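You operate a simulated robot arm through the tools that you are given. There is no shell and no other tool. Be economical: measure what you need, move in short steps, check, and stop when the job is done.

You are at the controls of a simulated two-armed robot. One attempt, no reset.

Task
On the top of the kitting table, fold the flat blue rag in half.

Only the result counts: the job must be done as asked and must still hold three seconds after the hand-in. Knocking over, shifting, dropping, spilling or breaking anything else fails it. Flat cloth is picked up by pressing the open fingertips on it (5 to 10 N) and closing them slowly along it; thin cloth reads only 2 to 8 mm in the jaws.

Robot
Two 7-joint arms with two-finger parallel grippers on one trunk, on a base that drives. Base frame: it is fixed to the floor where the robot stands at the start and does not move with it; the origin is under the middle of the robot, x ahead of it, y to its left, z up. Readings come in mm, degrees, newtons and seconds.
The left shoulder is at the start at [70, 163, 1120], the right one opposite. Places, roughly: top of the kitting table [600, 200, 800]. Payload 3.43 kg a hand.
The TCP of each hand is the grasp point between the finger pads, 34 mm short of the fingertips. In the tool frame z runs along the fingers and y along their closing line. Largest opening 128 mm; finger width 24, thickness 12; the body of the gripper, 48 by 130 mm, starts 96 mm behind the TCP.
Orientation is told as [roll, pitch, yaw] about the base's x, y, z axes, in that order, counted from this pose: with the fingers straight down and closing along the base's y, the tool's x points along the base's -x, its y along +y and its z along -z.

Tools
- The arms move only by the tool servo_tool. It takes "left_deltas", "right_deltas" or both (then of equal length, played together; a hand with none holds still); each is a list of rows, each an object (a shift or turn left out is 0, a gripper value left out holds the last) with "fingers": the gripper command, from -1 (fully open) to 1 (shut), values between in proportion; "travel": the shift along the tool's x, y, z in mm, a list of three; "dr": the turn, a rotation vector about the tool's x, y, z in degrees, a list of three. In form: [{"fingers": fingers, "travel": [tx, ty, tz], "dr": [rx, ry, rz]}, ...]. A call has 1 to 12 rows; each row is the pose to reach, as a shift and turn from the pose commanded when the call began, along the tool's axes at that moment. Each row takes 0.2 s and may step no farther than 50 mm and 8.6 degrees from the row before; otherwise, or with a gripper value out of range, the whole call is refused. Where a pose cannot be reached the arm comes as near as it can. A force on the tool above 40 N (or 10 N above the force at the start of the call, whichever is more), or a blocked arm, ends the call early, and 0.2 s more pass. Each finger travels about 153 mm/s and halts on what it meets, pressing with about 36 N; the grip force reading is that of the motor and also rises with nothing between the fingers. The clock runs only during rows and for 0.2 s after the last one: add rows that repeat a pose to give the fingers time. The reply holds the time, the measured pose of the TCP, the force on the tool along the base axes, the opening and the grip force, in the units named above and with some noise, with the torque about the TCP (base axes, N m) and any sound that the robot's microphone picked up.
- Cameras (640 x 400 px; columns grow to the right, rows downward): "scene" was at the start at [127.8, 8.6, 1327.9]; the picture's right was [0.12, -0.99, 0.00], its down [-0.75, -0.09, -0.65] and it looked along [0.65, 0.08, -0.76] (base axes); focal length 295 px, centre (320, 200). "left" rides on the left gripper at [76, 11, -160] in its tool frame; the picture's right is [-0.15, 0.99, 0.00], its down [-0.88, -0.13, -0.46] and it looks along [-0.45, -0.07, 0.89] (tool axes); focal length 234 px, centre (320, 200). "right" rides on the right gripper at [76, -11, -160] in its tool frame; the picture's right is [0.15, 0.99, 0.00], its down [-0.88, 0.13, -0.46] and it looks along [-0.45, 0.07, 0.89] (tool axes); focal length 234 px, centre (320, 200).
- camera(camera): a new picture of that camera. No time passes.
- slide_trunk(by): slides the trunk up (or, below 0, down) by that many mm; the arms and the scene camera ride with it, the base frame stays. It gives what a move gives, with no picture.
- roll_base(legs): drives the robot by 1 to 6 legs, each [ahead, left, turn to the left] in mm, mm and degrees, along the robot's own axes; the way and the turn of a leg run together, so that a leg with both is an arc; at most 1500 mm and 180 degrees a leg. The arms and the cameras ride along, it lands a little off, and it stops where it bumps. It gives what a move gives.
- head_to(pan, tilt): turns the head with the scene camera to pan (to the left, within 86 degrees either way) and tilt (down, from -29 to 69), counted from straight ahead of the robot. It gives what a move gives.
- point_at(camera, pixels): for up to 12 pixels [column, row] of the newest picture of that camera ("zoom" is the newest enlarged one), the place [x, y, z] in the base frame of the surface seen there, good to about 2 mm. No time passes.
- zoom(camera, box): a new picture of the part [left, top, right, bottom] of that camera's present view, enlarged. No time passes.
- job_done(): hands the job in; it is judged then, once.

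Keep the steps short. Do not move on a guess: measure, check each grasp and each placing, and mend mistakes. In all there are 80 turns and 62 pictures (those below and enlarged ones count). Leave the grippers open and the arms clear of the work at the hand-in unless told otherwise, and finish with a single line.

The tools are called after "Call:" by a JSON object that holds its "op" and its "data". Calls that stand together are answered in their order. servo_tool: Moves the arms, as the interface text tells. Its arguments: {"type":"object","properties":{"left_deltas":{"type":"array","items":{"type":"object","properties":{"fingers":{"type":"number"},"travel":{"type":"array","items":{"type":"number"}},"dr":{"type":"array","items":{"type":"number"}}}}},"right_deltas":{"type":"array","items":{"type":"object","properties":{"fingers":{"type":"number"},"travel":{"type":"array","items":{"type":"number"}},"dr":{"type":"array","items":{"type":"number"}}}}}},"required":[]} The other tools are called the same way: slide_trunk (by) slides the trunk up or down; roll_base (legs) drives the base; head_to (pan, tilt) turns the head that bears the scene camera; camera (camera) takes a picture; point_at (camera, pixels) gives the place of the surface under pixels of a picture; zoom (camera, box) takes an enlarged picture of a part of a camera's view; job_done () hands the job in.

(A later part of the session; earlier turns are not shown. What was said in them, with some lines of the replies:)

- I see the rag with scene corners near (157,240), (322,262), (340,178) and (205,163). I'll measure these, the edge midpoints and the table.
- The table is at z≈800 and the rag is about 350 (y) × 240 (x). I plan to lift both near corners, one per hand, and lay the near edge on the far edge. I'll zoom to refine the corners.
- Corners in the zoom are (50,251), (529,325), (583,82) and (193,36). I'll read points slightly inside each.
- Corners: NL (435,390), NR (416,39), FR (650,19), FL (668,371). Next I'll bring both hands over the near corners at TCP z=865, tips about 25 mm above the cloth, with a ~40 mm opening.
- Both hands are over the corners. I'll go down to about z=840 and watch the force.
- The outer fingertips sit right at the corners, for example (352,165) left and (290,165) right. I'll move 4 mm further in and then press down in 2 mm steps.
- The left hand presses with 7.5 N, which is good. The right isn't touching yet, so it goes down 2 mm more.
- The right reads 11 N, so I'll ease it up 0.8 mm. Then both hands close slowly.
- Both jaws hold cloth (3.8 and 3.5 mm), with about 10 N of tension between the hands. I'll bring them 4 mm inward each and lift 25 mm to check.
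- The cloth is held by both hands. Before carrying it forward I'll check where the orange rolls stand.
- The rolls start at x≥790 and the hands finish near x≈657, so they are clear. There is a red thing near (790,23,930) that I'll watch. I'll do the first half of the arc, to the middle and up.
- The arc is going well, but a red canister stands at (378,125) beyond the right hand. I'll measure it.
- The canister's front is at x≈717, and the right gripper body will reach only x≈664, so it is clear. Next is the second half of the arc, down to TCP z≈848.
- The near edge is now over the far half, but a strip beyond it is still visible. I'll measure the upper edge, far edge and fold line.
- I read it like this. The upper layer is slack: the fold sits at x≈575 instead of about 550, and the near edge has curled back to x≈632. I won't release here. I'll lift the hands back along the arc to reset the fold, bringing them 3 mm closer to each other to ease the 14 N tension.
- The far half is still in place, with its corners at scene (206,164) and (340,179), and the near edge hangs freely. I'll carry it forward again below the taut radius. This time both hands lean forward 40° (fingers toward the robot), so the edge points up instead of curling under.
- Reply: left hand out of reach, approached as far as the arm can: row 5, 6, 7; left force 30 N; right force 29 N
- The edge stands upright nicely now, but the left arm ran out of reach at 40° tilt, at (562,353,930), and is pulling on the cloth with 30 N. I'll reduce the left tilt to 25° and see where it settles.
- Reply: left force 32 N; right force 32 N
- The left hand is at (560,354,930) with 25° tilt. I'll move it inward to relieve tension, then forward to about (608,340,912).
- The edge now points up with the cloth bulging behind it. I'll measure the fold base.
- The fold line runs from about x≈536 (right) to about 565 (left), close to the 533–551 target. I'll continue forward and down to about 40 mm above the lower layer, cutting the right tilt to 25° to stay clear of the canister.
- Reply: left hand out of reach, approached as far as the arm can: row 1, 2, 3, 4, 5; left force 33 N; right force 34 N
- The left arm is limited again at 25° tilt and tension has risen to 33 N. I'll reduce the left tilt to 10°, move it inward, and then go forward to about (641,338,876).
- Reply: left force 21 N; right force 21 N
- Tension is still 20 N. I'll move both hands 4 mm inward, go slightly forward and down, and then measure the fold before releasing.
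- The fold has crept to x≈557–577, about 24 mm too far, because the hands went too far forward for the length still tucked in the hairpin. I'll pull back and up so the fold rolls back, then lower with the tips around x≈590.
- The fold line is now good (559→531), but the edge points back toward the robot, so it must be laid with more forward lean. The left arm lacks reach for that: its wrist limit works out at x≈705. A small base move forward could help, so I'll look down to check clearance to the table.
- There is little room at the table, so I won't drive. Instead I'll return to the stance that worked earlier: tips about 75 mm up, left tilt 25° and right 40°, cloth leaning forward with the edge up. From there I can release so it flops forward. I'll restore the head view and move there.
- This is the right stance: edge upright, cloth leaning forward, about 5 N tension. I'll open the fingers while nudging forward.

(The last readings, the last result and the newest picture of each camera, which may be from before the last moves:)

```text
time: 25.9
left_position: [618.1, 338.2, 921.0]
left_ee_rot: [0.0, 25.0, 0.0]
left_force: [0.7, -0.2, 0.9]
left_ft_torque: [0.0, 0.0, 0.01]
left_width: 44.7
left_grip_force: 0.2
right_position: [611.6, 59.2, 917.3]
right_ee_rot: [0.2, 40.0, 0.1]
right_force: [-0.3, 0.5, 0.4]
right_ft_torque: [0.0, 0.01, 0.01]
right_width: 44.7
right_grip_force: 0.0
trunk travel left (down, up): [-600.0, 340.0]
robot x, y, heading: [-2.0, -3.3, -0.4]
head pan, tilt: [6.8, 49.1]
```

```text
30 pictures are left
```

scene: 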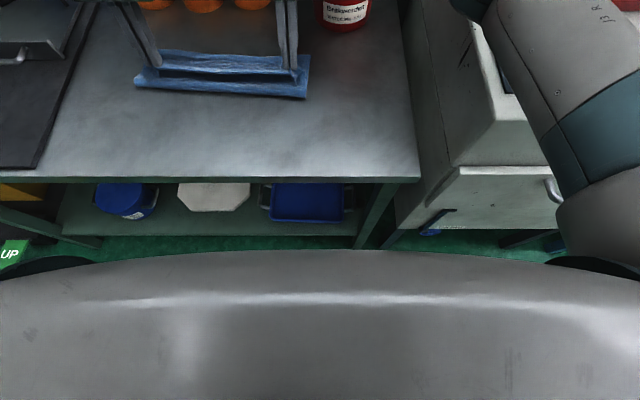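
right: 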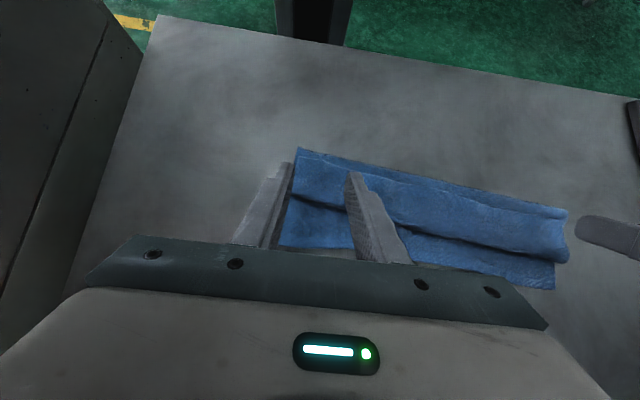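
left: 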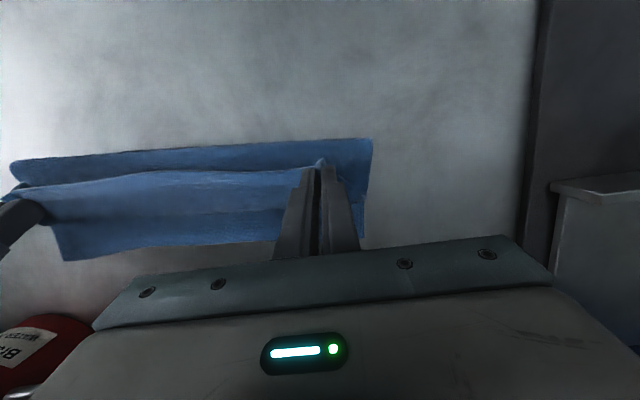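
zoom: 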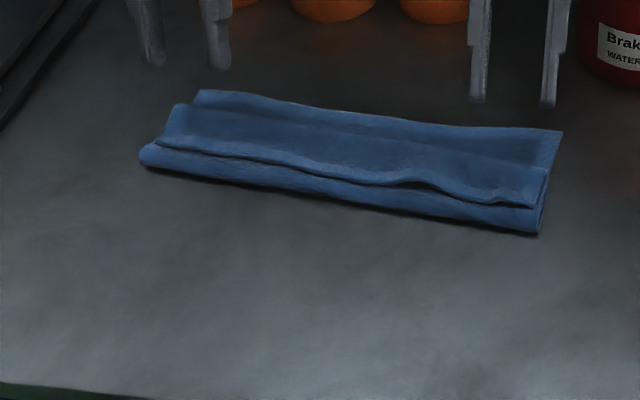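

It settled as a Z: the fold is good, but a flap is turned back on top with its edge facing the robot, along (160,143)–(533,207). I'll measure the flap and plan a re-grasp with the hands leaning toward the robot, so there is more rotation available to bring the edge over.

Call:
{"op": "point_at", "data": {"camera": "zoom", "pixels": [[160, 142], [200, 146], [250, 153], [340, 174], [400, 181], [480, 198], [532, 206], [182, 105], [350, 128], [546, 170], [150, 163], [535, 230]]}}

Call:
{"op": "point_at", "data": {"camera": "right", "pixels": [[300, 150], [420, 232], [500, 243], [300, 195], [320, 230], [560, 258], [420, 210], [400, 170]]}}

```text
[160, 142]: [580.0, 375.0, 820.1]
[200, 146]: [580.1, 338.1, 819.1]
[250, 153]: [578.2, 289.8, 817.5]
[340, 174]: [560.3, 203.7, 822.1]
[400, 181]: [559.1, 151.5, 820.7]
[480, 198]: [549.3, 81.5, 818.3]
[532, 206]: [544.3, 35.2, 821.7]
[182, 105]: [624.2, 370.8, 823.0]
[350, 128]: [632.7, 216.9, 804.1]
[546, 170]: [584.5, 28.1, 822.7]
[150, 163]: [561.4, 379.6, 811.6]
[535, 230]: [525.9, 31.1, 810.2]
```

```text
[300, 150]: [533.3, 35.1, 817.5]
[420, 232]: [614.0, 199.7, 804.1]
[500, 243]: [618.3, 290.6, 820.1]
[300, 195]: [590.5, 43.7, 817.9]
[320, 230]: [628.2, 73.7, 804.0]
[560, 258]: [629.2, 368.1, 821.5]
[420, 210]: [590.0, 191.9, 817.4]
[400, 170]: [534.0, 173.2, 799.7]
```

The dimensions look right: when the 45 mm flap is rolled over, its edge should land at x≈671 (left) and ≈640 (right), against 668 and 650 below. I'll swing both hands to lean 45° toward the robot, above the flap corners at TCP z≈880.

Call:
{"op": "servo_tool", "data": {"left_deltas": [{"travel": [3, 1, 6], "dr": [0, -7, 0], "fingers": 0.53}, {"travel": [6, 2, 12], "dr": [0, -14, 0]}, {"travel": [8, 4, 17], "dr": [0, -21, 0]}, {"travel": [11, 5, 23], "dr": [0, -28, 0]}, {"travel": [14, 6, 29], "dr": [0, -35, 0]}, {"travel": [17, 7, 35], "dr": [0, -42, 0]}, {"travel": [20, 8, 41], "dr": [0, -49, 0]}, {"travel": [22, 10, 47], "dr": [0, -56, 0]}, {"travel": [25, 11, 52], "dr": [0, -63, 0]}, {"travel": [28, 12, 58], "dr": [0, -70, 0]}, {"travel": [28, 12, 58], "dr": [0, -70, 0]}], "right_deltas": [{"travel": [3, 0, 8], "dr": [0, -8.5, 0], "fingers": 0.53}, {"travel": [7, 0, 15], "dr": [0, -17, 0]}, {"travel": [10, 1, 23], "dr": [0, -25.5, 0]}, {"travel": [14, 1, 31], "dr": [0, -34, 0]}, {"travel": [17, 1, 38], "dr": [0, -42.5, 0]}, {"travel": [21, 1, 46], "dr": [0, -51, 0]}, {"travel": [24, 1, 54], "dr": [0, -59.5, 0]}, {"travel": [28, 2, 62], "dr": [0, -68, 0]}, {"travel": [31, 2, 69], "dr": [0, -76.5, 0]}, {"travel": [34, 2, 77], "dr": [0, -85, 0]}, {"travel": [34, 2, 77], "dr": [0, -85, 0]}]}}

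Call:
{"op": "camera", "data": {"camera": "scene"}}

```text
time: 28.3
left_position: [570.2, 346.0, 880.4]
left_ee_rot: [0.0, -45.0, 0.0]
left_force: [-1.5, 0.0, 0.1]
left_ft_torque: [0.03, 0.0, 0.02]
left_width: 29.9
left_grip_force: 0.1
right_position: [535.9, 64.2, 880.1]
right_ee_rot: [0.3, -45.1, -0.1]
right_force: [-0.6, 0.4, 0.2]
right_ft_torque: [0.01, -0.02, 0.01]
right_width: 30.3
right_grip_force: 0.1
trunk travel left (down, up): [-600.0, 340.0]
robot x, y, heading: [-0.5, 1.8, -0.1]
head pan, tilt: [6.8, 49.1]
```

```text
29 pictures are left
```

scene: 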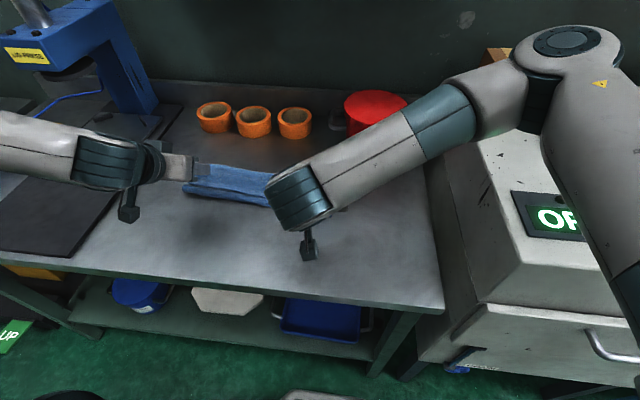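

Both hands reached −45°. I'll lower to about z=856, just above contact, and look.

Call:
{"op": "servo_tool", "data": {"left_deltas": [{"travel": [8, 2, 8]}, {"travel": [17, 2, 17]}], "right_deltas": [{"travel": [8, -2, 8]}, {"travel": [17, -2, 17]}]}}

Call:
{"op": "camera", "data": {"camera": "left"}}

Call:
{"op": "camera", "data": {"camera": "right"}}

```text
time: 28.9
left_position: [570.9, 349.8, 855.5]
left_ee_rot: [0.0, -44.9, 0.0]
left_force: [0.6, -0.3, 0.0]
left_ft_torque: [0.0, -0.05, 0.02]
left_width: 30.1
left_grip_force: 0.0
right_position: [535.3, 62.8, 856.0]
right_ee_rot: [0.1, -45.0, -0.1]
right_force: [-0.5, -0.4, -0.2]
right_ft_torque: [0.01, 0.04, 0.02]
right_width: 30.3
right_grip_force: 0.0
trunk travel left (down, up): [-600.0, 340.0]
robot x, y, heading: [1.4, 3.3, -0.1]
head pan, tilt: [6.8, 49.1]
```

```text
28 pictures are left
```

left: 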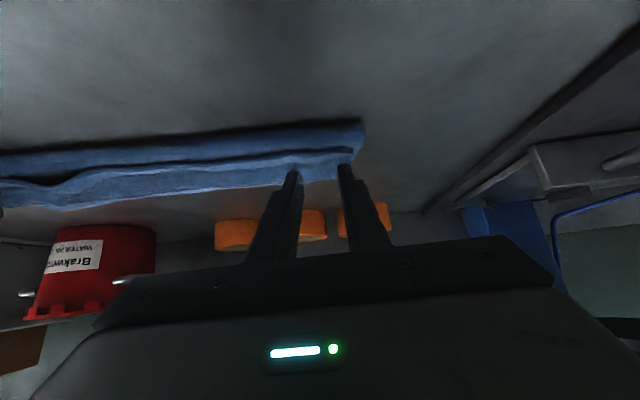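

```text
27 pictures are left
```

right: 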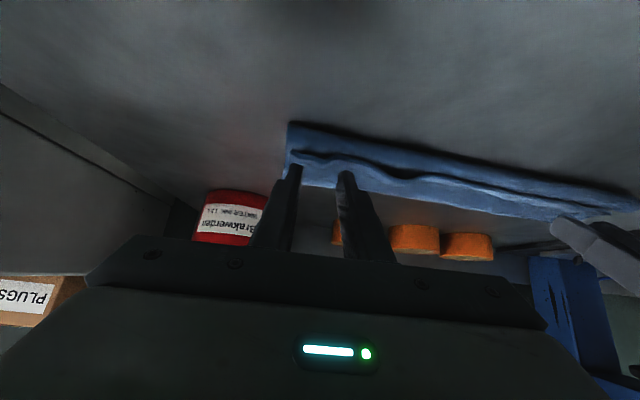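

The tips are just above the flap, about 5 mm inside its edge. I'll press down in small steps.

Call:
{"op": "servo_tool", "data": {"left_deltas": [{"travel": [2, 0, 2]}, {"travel": [4, 0, 4]}, {"travel": [5, 0, 5]}], "right_deltas": [{"travel": [2, 0, 2]}, {"travel": [4, 0, 4]}, {"travel": [5, 0, 5]}]}}

```text
time: 29.7
left_position: [569.8, 348.9, 850.0]
left_ee_rot: [0.0, -45.0, 0.0]
left_force: [-0.3, 0.2, 0.5]
left_ft_torque: [-0.01, 0.01, 0.03]
left_width: 30.2
left_grip_force: 0.0
right_position: [535.3, 63.2, 849.0]
right_ee_rot: [0.0, -45.1, -0.2]
right_force: [0.1, 0.0, 0.1]
right_ft_torque: [0.01, 0.02, -0.03]
right_width: 30.1
right_grip_force: 0.0
trunk travel left (down, up): [-600.0, 340.0]
robot x, y, heading: [2.6, 0.2, -0.2]
head pan, tilt: [6.8, 49.1]
```

No force yet, since the layers are airy. I'll keep pressing in small steps.

Call:
{"op": "servo_tool", "data": {"left_deltas": [{"travel": [2, 0, 2]}, {"travel": [4, 0, 4]}, {"travel": [4, 0, 4]}], "right_deltas": [{"travel": [2, 0, 2]}, {"travel": [4, 0, 4]}, {"travel": [4, 0, 4]}]}}

Call:
{"op": "zoom", "data": {"camera": "left", "box": [200, 90, 440, 240]}}

```text
time: 30.5
left_position: [570.1, 348.5, 844.6]
left_ee_rot: [0.0, -45.0, -0.1]
left_force: [0.5, 1.1, 0.7]
left_ft_torque: [-0.01, -0.03, -0.02]
left_width: 30.0
left_grip_force: 0.0
right_position: [537.2, 61.8, 843.4]
right_ee_rot: [0.1, -45.0, -0.2]
right_force: [-0.5, 0.4, 1.6]
right_ft_torque: [-0.01, -0.04, -0.01]
right_width: 29.9
right_grip_force: 0.2
trunk travel left (down, up): [-600.0, 340.0]
robot x, y, heading: [-1.7, 0.9, -0.0]
head pan, tilt: [6.8, 49.1]
```

```text
2.67 times, centred on (320, 165) of left
```

zoom: 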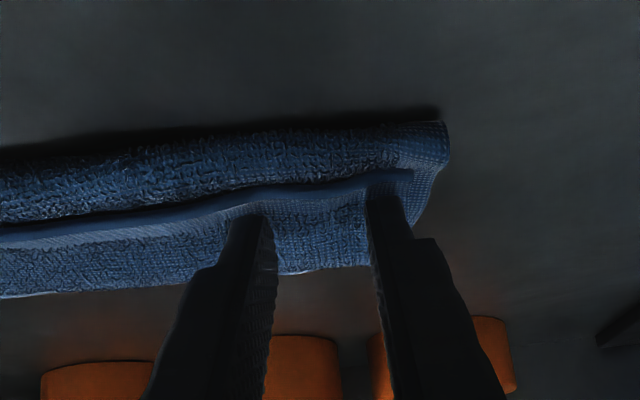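

The fingertips are dimpling the flap near its edge, and the force is still about 1 N. I'll press a little more.

Call:
{"op": "servo_tool", "data": {"left_deltas": [{"travel": [1.4, 0, 1.4]}, {"travel": [2.5, 0, 2.5]}], "right_deltas": [{"travel": [1, 0, 1]}, {"travel": [2, 0, 2]}]}}

```text
time: 31.1
left_position: [569.4, 349.0, 839.9]
left_ee_rot: [0.0, -45.1, -0.1]
left_force: [1.0, -0.4, 6.7]
left_ft_torque: [-0.02, -0.17, -0.03]
left_width: 29.9
left_grip_force: 0.0
right_position: [535.5, 62.3, 841.1]
right_ee_rot: [0.1, -45.1, -0.2]
right_force: [1.7, -0.1, 3.3]
right_ft_torque: [-0.02, -0.07, -0.01]
right_width: 29.9
right_grip_force: 0.1
trunk travel left (down, up): [-600.0, 340.0]
robot x, y, heading: [-2.9, 0.3, -0.1]
head pan, tilt: [6.8, 49.1]
```

Forces are 6.7 and 3.3 N, so I'll close slowly.

Call:
{"op": "servo_tool", "data": {"right_deltas": [{"fingers": 0.57, "travel": [0.5, 0, 0.5]}, {"fingers": 0.62, "travel": [0.5, 0, 0.5]}, {"fingers": 0.67, "travel": [0.5, 0, 0.5]}, {"fingers": 0.72, "travel": [0.5, 0, 0.5]}, {"fingers": 0.77, "travel": [0.5, 0, 0.5]}, {"fingers": 0.82, "travel": [0.5, 0, 0.5]}, {"fingers": 0.87, "travel": [0.5, 0, 0.5]}, {"fingers": 0.92, "travel": [0.5, 0, 0.5]}, {"fingers": 1, "travel": [0.5, 0, 0.5]}, {"fingers": 1, "travel": [0.5, 0, 0.5]}], "left_deltas": [{"fingers": 0.57}, {"fingers": 0.62}, {"fingers": 0.67}, {"fingers": 0.72}, {"fingers": 0.77}, {"fingers": 0.82}, {"fingers": 0.87}, {"fingers": 0.92}, {"fingers": 1}, {"fingers": 1}]}}

Call:
{"op": "zoom", "data": {"camera": "left", "box": [200, 90, 440, 240]}}

Call:
{"op": "zoom", "data": {"camera": "right", "box": [200, 90, 440, 240]}}

```text
time: 33.3
left_position: [568.6, 349.9, 839.5]
left_ee_rot: [0.0, -45.2, -0.1]
left_force: [0.4, -3.5, 6.1]
left_ft_torque: [-0.08, -0.09, -0.07]
left_width: 3.4
left_grip_force: 35.9
right_position: [534.9, 61.9, 839.9]
right_ee_rot: [0.1, -45.0, -0.1]
right_force: [1.6, 4.0, 7.3]
right_ft_torque: [0.15, -0.17, 0.08]
right_width: 2.9
right_grip_force: 35.6
trunk travel left (down, up): [-600.0, 340.0]
robot x, y, heading: [3.5, 2.8, -0.0]
head pan, tilt: [6.8, 49.1]
```

```text
2.67 times, centred on (320, 165) of left
```

zoom: 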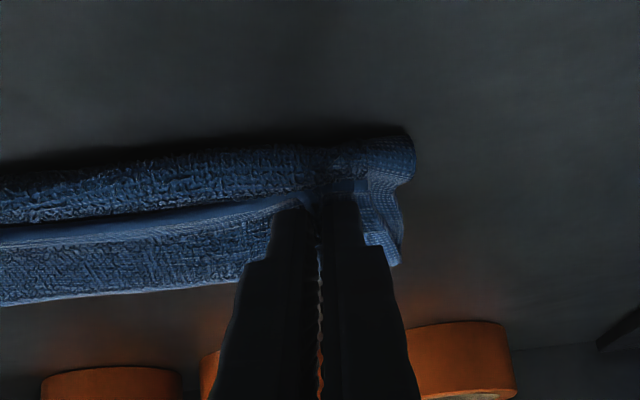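

```text
2.67 times, centred on (320, 165) of right
```

zoom: 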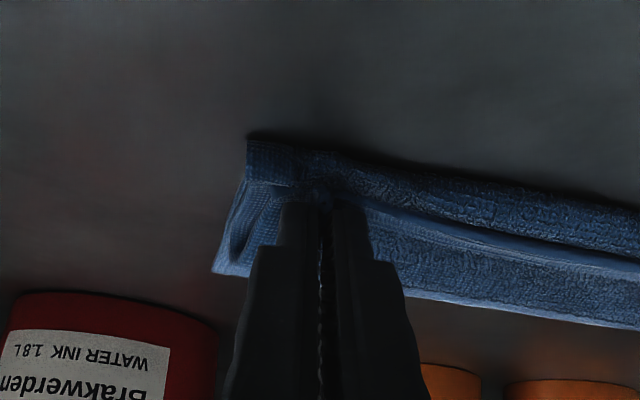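

The jaws hold 3.4 and 2.9 mm. I'll lift 25 mm straight up to check that only the flap comes.

Call:
{"op": "servo_tool", "data": {"left_deltas": [{"travel": [-4, -1, -4], "fingers": 1}, {"travel": [-9, -2, -9]}, {"travel": [-18, -2, -18]}, {"travel": [-18, -2, -18]}], "right_deltas": [{"travel": [-4, 1, -4], "fingers": 1}, {"travel": [-9, 2, -9]}, {"travel": [-18, 2, -18]}, {"travel": [-18, 2, -18]}]}}

Call:
{"op": "zoom", "data": {"camera": "scene", "box": [130, 130, 370, 280]}}

Call:
{"op": "camera", "data": {"camera": "left"}}

```text
time: 34.3
left_position: [568.1, 350.0, 865.0]
left_ee_rot: [0.0, -44.9, 0.0]
left_force: [-1.0, -0.9, -0.1]
left_ft_torque: [-0.09, 0.01, -0.02]
left_width: 3.4
left_grip_force: 35.4
right_position: [535.7, 63.8, 864.7]
right_ee_rot: [0.0, -44.9, -0.1]
right_force: [0.7, 2.2, 0.2]
right_ft_torque: [0.1, 0.0, 0.05]
right_width: 2.5
right_grip_force: 35.6
trunk travel left (down, up): [-600.0, 340.0]
robot x, y, heading: [-1.7, -0.8, 0.2]
head pan, tilt: [6.8, 49.1]
```

```text
2.67 times, centred on (250, 205) of scene
```

zoom: 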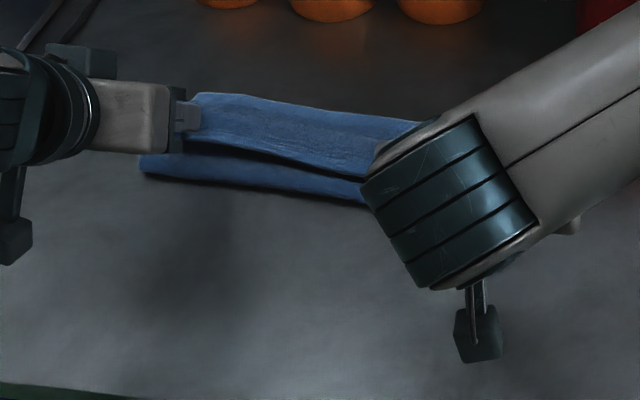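

```text
22 pictures are left
```

left: 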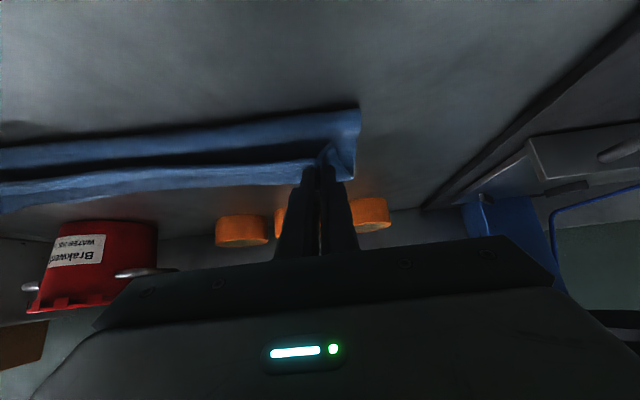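

Only the flap edge came up with the hands. I'll rotate both over to a forward lean, left −45→+25° and right −45→+40°, raising the grip to about 75 mm so the edge turns upward and forward.

Call:
{"op": "servo_tool", "data": {"left_deltas": [{"travel": [-6, 0, 0], "dr": [0, 7, 0]}, {"travel": [-12, 0, 0.5], "dr": [0, 14, 0]}, {"travel": [-18, 0, 0.8], "dr": [0, 21, 0]}, {"travel": [-24, 0, 1], "dr": [0, 28, 0]}, {"travel": [-30, 0, 1.4], "dr": [0, 35, 0]}, {"travel": [-36, 0, 1.7], "dr": [0, 42, 0]}, {"travel": [-42, 0, 2], "dr": [0, 49, 0]}, {"travel": [-48, 0, 2.2], "dr": [0, 56, 0]}, {"travel": [-54, 0, 2.5], "dr": [0, 63, 0]}, {"travel": [-59.4, 0, 2.8], "dr": [0, 70, 0]}, {"travel": [-59.4, 0, 2.8], "dr": [0, 70, 0]}], "right_deltas": [{"travel": [-6.7, 0, 1.8], "dr": [0, 8.5, 0]}, {"travel": [-13.3, 0, 3.7], "dr": [0, 17, 0]}, {"travel": [-20, 0, 5.5], "dr": [0, 25.5, 0]}, {"travel": [-26.6, 0, 7.4], "dr": [0, 34, 0]}, {"travel": [-33.3, 0, 9.2], "dr": [0, 42.5, 0]}, {"travel": [-40, 0, 11], "dr": [0, 51, 0]}, {"travel": [-46.6, 0, 12.9], "dr": [0, 59.5, 0]}, {"travel": [-53.2, 0, 14.7], "dr": [0, 68, 0]}, {"travel": [-60, 0, 16.6], "dr": [0, 76.5, 0]}, {"travel": [-66.5, 0, 18.4], "dr": [0, 85, 0]}, {"travel": [-66.5, 0, 18.4], "dr": [0, 85, 0]}]}}

Call:
{"op": "zoom", "data": {"camera": "scene", "box": [130, 130, 370, 280]}}

Call:
{"op": "camera", "data": {"camera": "right"}}

```text
time: 36.7
left_position: [612.0, 348.3, 907.8]
left_ee_rot: [0.0, 25.0, 0.0]
left_force: [0.1, -2.5, -0.2]
left_ft_torque: [0.0, -0.03, 0.07]
left_width: 3.4
left_grip_force: 35.9
right_position: [597.5, 63.3, 900.4]
right_ee_rot: [0.3, 40.0, 0.1]
right_force: [0.6, 2.5, -0.2]
right_ft_torque: [0.02, -0.05, -0.09]
right_width: 2.5
right_grip_force: 36.0
trunk travel left (down, up): [-600.0, 340.0]
robot x, y, heading: [1.0, -0.1, -0.2]
head pan, tilt: [6.8, 49.1]
```

```text
2.67 times, centred on (250, 205) of scene
```

zoom: 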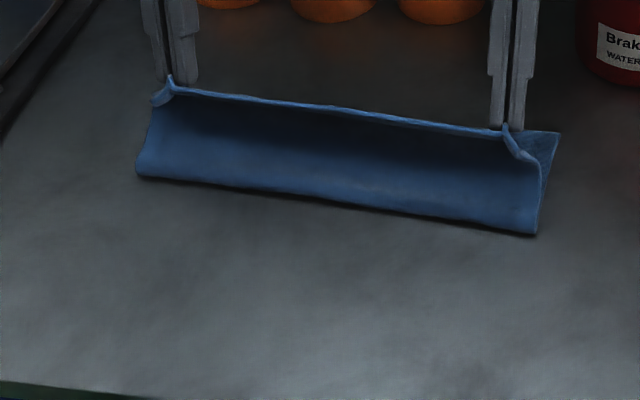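

```text
20 pictures are left
```

right: 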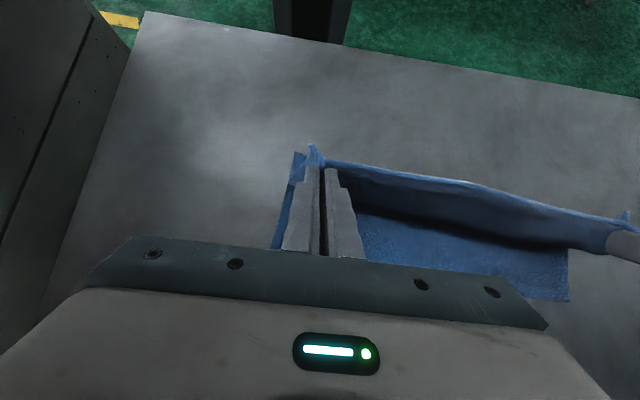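

Excellent: the edge is a clean line with no hairpin. I'll measure the fold and edge.

Call:
{"op": "point_at", "data": {"camera": "zoom", "pixels": [[142, 174], [240, 190], [340, 206], [440, 220], [530, 232], [300, 104], [220, 94], [420, 121], [556, 136], [300, 160]]}}

```text
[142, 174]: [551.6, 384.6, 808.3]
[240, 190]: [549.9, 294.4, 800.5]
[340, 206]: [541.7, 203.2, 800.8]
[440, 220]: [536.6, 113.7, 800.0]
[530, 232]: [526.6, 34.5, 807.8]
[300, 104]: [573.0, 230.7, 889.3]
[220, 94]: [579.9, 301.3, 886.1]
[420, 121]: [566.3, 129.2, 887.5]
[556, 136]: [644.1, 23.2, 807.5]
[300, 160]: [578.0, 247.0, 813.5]
```

The fold line is 551→527, on target, and the upper edge is at z≈887 leaning forward. I'll lean it further forward and down before releasing.

Call:
{"op": "servo_tool", "data": {"left_deltas": [{"travel": [-7, 0, 1.8], "dr": [0, -2, 0]}, {"travel": [-14, 0, 3.6], "dr": [0, -4, 0]}, {"travel": [-21.3, 0, 5.5], "dr": [0, -5, 0]}, {"travel": [-21.3, 0, 5.5], "dr": [0, -5, 0]}], "right_deltas": [{"travel": [-8, 0, -0.7]}, {"travel": [-16, 0, -1.4]}, {"travel": [-24.3, 0, -2.1]}, {"travel": [-24.3, 0, -2.1]}]}}

Call:
{"op": "zoom", "data": {"camera": "scene", "box": [130, 130, 370, 280]}}

```text
time: 37.7
left_position: [629.9, 348.3, 892.4]
left_ee_rot: [0.0, 19.9, 0.0]
left_force: [-0.8, -0.3, -0.4]
left_ft_torque: [0.01, -0.01, 0.03]
left_width: 3.1
left_grip_force: 36.3
right_position: [618.3, 63.3, 884.6]
right_ee_rot: [0.1, 39.8, 0.0]
right_force: [0.5, 0.6, -0.5]
right_ft_torque: [0.02, 0.01, 0.03]
right_width: 2.8
right_grip_force: 36.6
trunk travel left (down, up): [-600.0, 340.0]
robot x, y, heading: [1.0, -0.2, 0.1]
head pan, tilt: [6.8, 49.1]
```

```text
2.67 times, centred on (250, 205) of scene
```

zoom: 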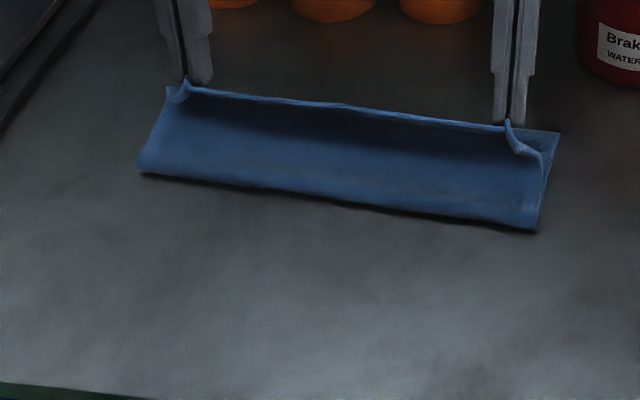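

It's clean. I'll make one more step forward and down to about 45 mm, then open while drifting forward.

Call:
{"op": "servo_tool", "data": {"left_deltas": [{"travel": [-10, 0, 3], "dr": [0, -4, 0]}, {"travel": [-19, 0, 5.8], "dr": [0, -8, 0]}, {"travel": [-22, 0, 6], "dr": [0, -8, 0], "fingers": 0.6}, {"travel": [-26, 0, 5], "dr": [0, -8, 0], "fingers": 0.3}, {"travel": [-26, 0, -8], "dr": [0, -8, 0], "fingers": 0.3}, {"travel": [-26, 0, -25], "dr": [0, -8, 0], "fingers": 0.3}], "right_deltas": [{"travel": [-11, 0, 0.2], "dr": [0, -2.5, 0]}, {"travel": [-21.3, 0, 0.4], "dr": [0, -5, 0]}, {"travel": [-24, 0, 0.4], "dr": [0, -5, 0], "fingers": 0.6}, {"travel": [-28, 0, -1], "dr": [0, -5, 0], "fingers": 0.3}, {"travel": [-28, 0, -14], "dr": [0, -5, 0], "fingers": 0.3}, {"travel": [-28, 0, -30], "dr": [0, -5, 0], "fingers": 0.3}]}}

Call:
{"op": "zoom", "data": {"camera": "scene", "box": [130, 130, 370, 280]}}

```text
time: 39.1
left_position: [663.0, 349.3, 906.5]
left_ee_rot: [0.0, 12.0, -0.1]
left_force: [0.1, -0.5, 0.9]
left_ft_torque: [0.03, -0.03, 0.01]
left_width: 44.9
left_grip_force: 0.1
right_position: [638.7, 62.9, 886.6]
right_ee_rot: [0.1, 34.9, 0.1]
right_force: [-0.6, 0.3, 0.5]
right_ft_torque: [-0.01, -0.01, -0.01]
right_width: 45.1
right_grip_force: 0.1
right hand out of reach, approached as far as the arm can: row 5, 6
trunk travel left (down, up): [-600.0, 340.0]
robot x, y, heading: [2.6, -5.6, 0.0]
head pan, tilt: [6.8, 49.1]
```

```text
2.67 times, centred on (250, 205) of scene
```

zoom: 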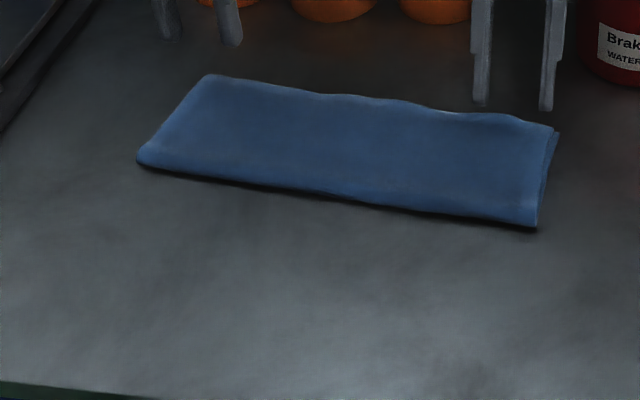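

It flopped over flat, and the two edges coincide. I'll retract both hands up and back, untilting them.

Call:
{"op": "servo_tool", "data": {"left_deltas": [{"travel": [6, 0, -29]}, {"travel": [12, 0, -50]}, {"travel": [35, 0, -65]}, {"travel": [58, 0, -75]}, {"travel": [79, 0, -85]}, {"travel": [79, 0, -85], "fingers": -1}, {"travel": [79, 0, -85], "fingers": -1}], "right_deltas": [{"travel": [17, 0, -25]}, {"travel": [34, 0, -42], "dr": [0, -7, 0]}, {"travel": [60, 0, -45], "dr": [0, -14, 0]}, {"travel": [85, 0, -46], "dr": [0, -21, 0]}, {"travel": [106, 0, -47], "dr": [0, -28, 0]}, {"travel": [106, 0, -47], "dr": [0, -34, 0], "fingers": -1}, {"travel": [106, 0, -47], "dr": [0, -34, 0], "fingers": -1}]}}

Call:
{"op": "camera", "data": {"camera": "scene"}}

Call:
{"op": "camera", "data": {"camera": "left"}}

Call:
{"op": "camera", "data": {"camera": "right"}}

```text
time: 40.7
left_position: [605.7, 349.6, 1005.9]
left_ee_rot: [0.0, 11.9, 0.0]
left_force: [0.2, 0.6, 0.2]
left_ft_torque: [0.02, 0.0, -0.03]
left_width: 128.0
left_grip_force: 0.1
right_position: [580.0, 63.8, 985.6]
right_ee_rot: [0.1, 0.9, 0.0]
right_force: [0.3, -0.7, -0.2]
right_ft_torque: [-0.03, 0.0, -0.01]
right_width: 127.8
right_grip_force: 0.0
trunk travel left (down, up): [-600.0, 340.0]
robot x, y, heading: [-0.5, 2.1, -0.1]
head pan, tilt: [6.8, 49.1]
```

```text
17 pictures are left
```

scene: 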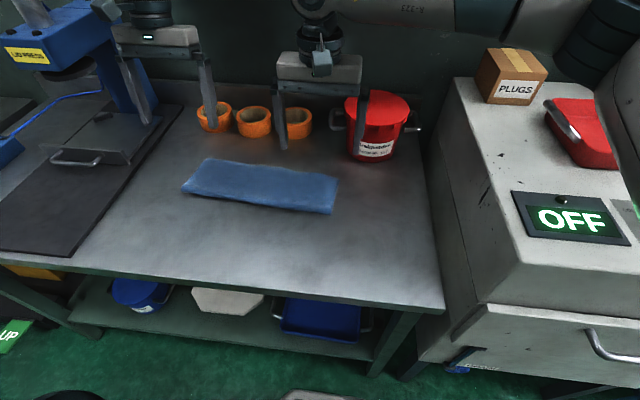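

```text
16 pictures are left
```

left: 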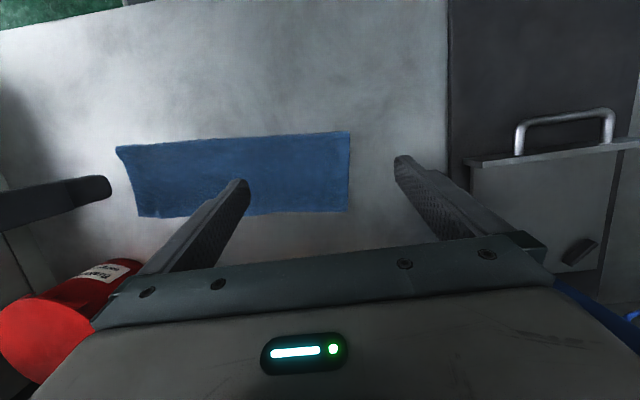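

```text
15 pictures are left
```

right: 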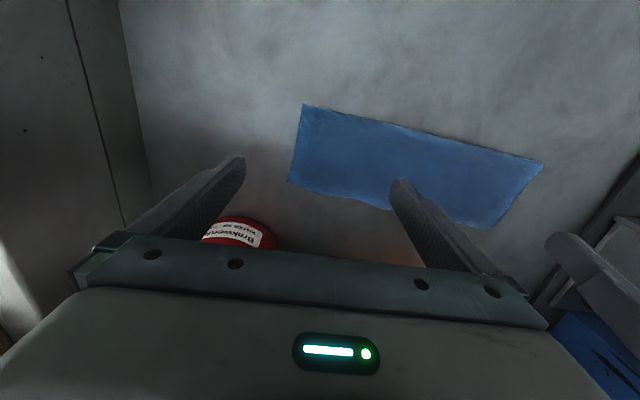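

I'll zoom in to verify the alignment of the edges and that the other items stand in their places.

Call:
{"op": "zoom", "data": {"camera": "scene", "box": [170, 145, 350, 257]}}

Call:
{"op": "zoom", "data": {"camera": "right", "box": [270, 80, 560, 260]}}

```text
3.56 times, centred on (260, 201) of scene
```

zoom: 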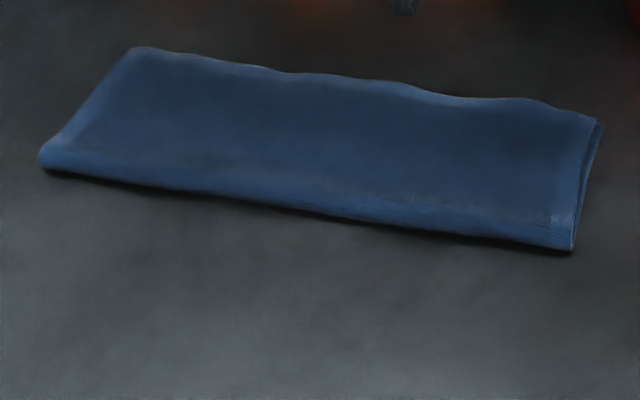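

```text
2.21 times, centred on (415, 170) of right
```

zoom: 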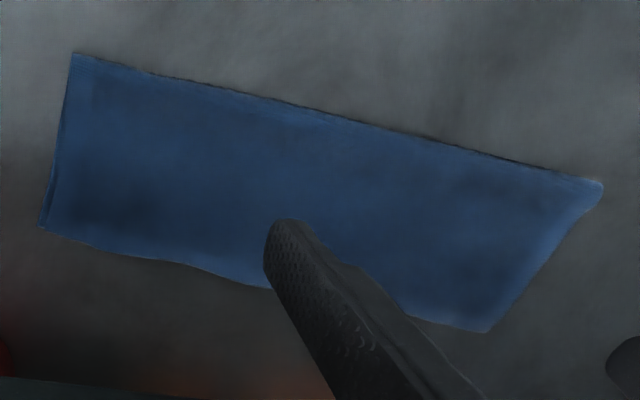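

Call:
{"op": "point_at", "data": {"camera": "right", "pixels": [[304, 106], [290, 182], [330, 194], [380, 206], [488, 227], [541, 164], [420, 130], [400, 170]]}}

```text
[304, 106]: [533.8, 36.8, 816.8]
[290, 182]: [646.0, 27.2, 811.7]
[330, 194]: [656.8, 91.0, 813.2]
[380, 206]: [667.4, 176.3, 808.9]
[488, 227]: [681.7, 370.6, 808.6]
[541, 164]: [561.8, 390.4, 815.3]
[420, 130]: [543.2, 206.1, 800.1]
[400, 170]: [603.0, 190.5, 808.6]
```

The folded rag measures about 120 × 350 mm. Its edges match within about 10 mm, it lies flat, nothing else has moved, and the grippers are open and clear. I'm handing in.

Call:
{"op": "job_done", "data": {}}

```text
The job is handed in.
```

The blue rag is folded in half on the kitting table, near edge laid on the far edge to within about 10 mm, with nothing else disturbed and both grippers open and clear.
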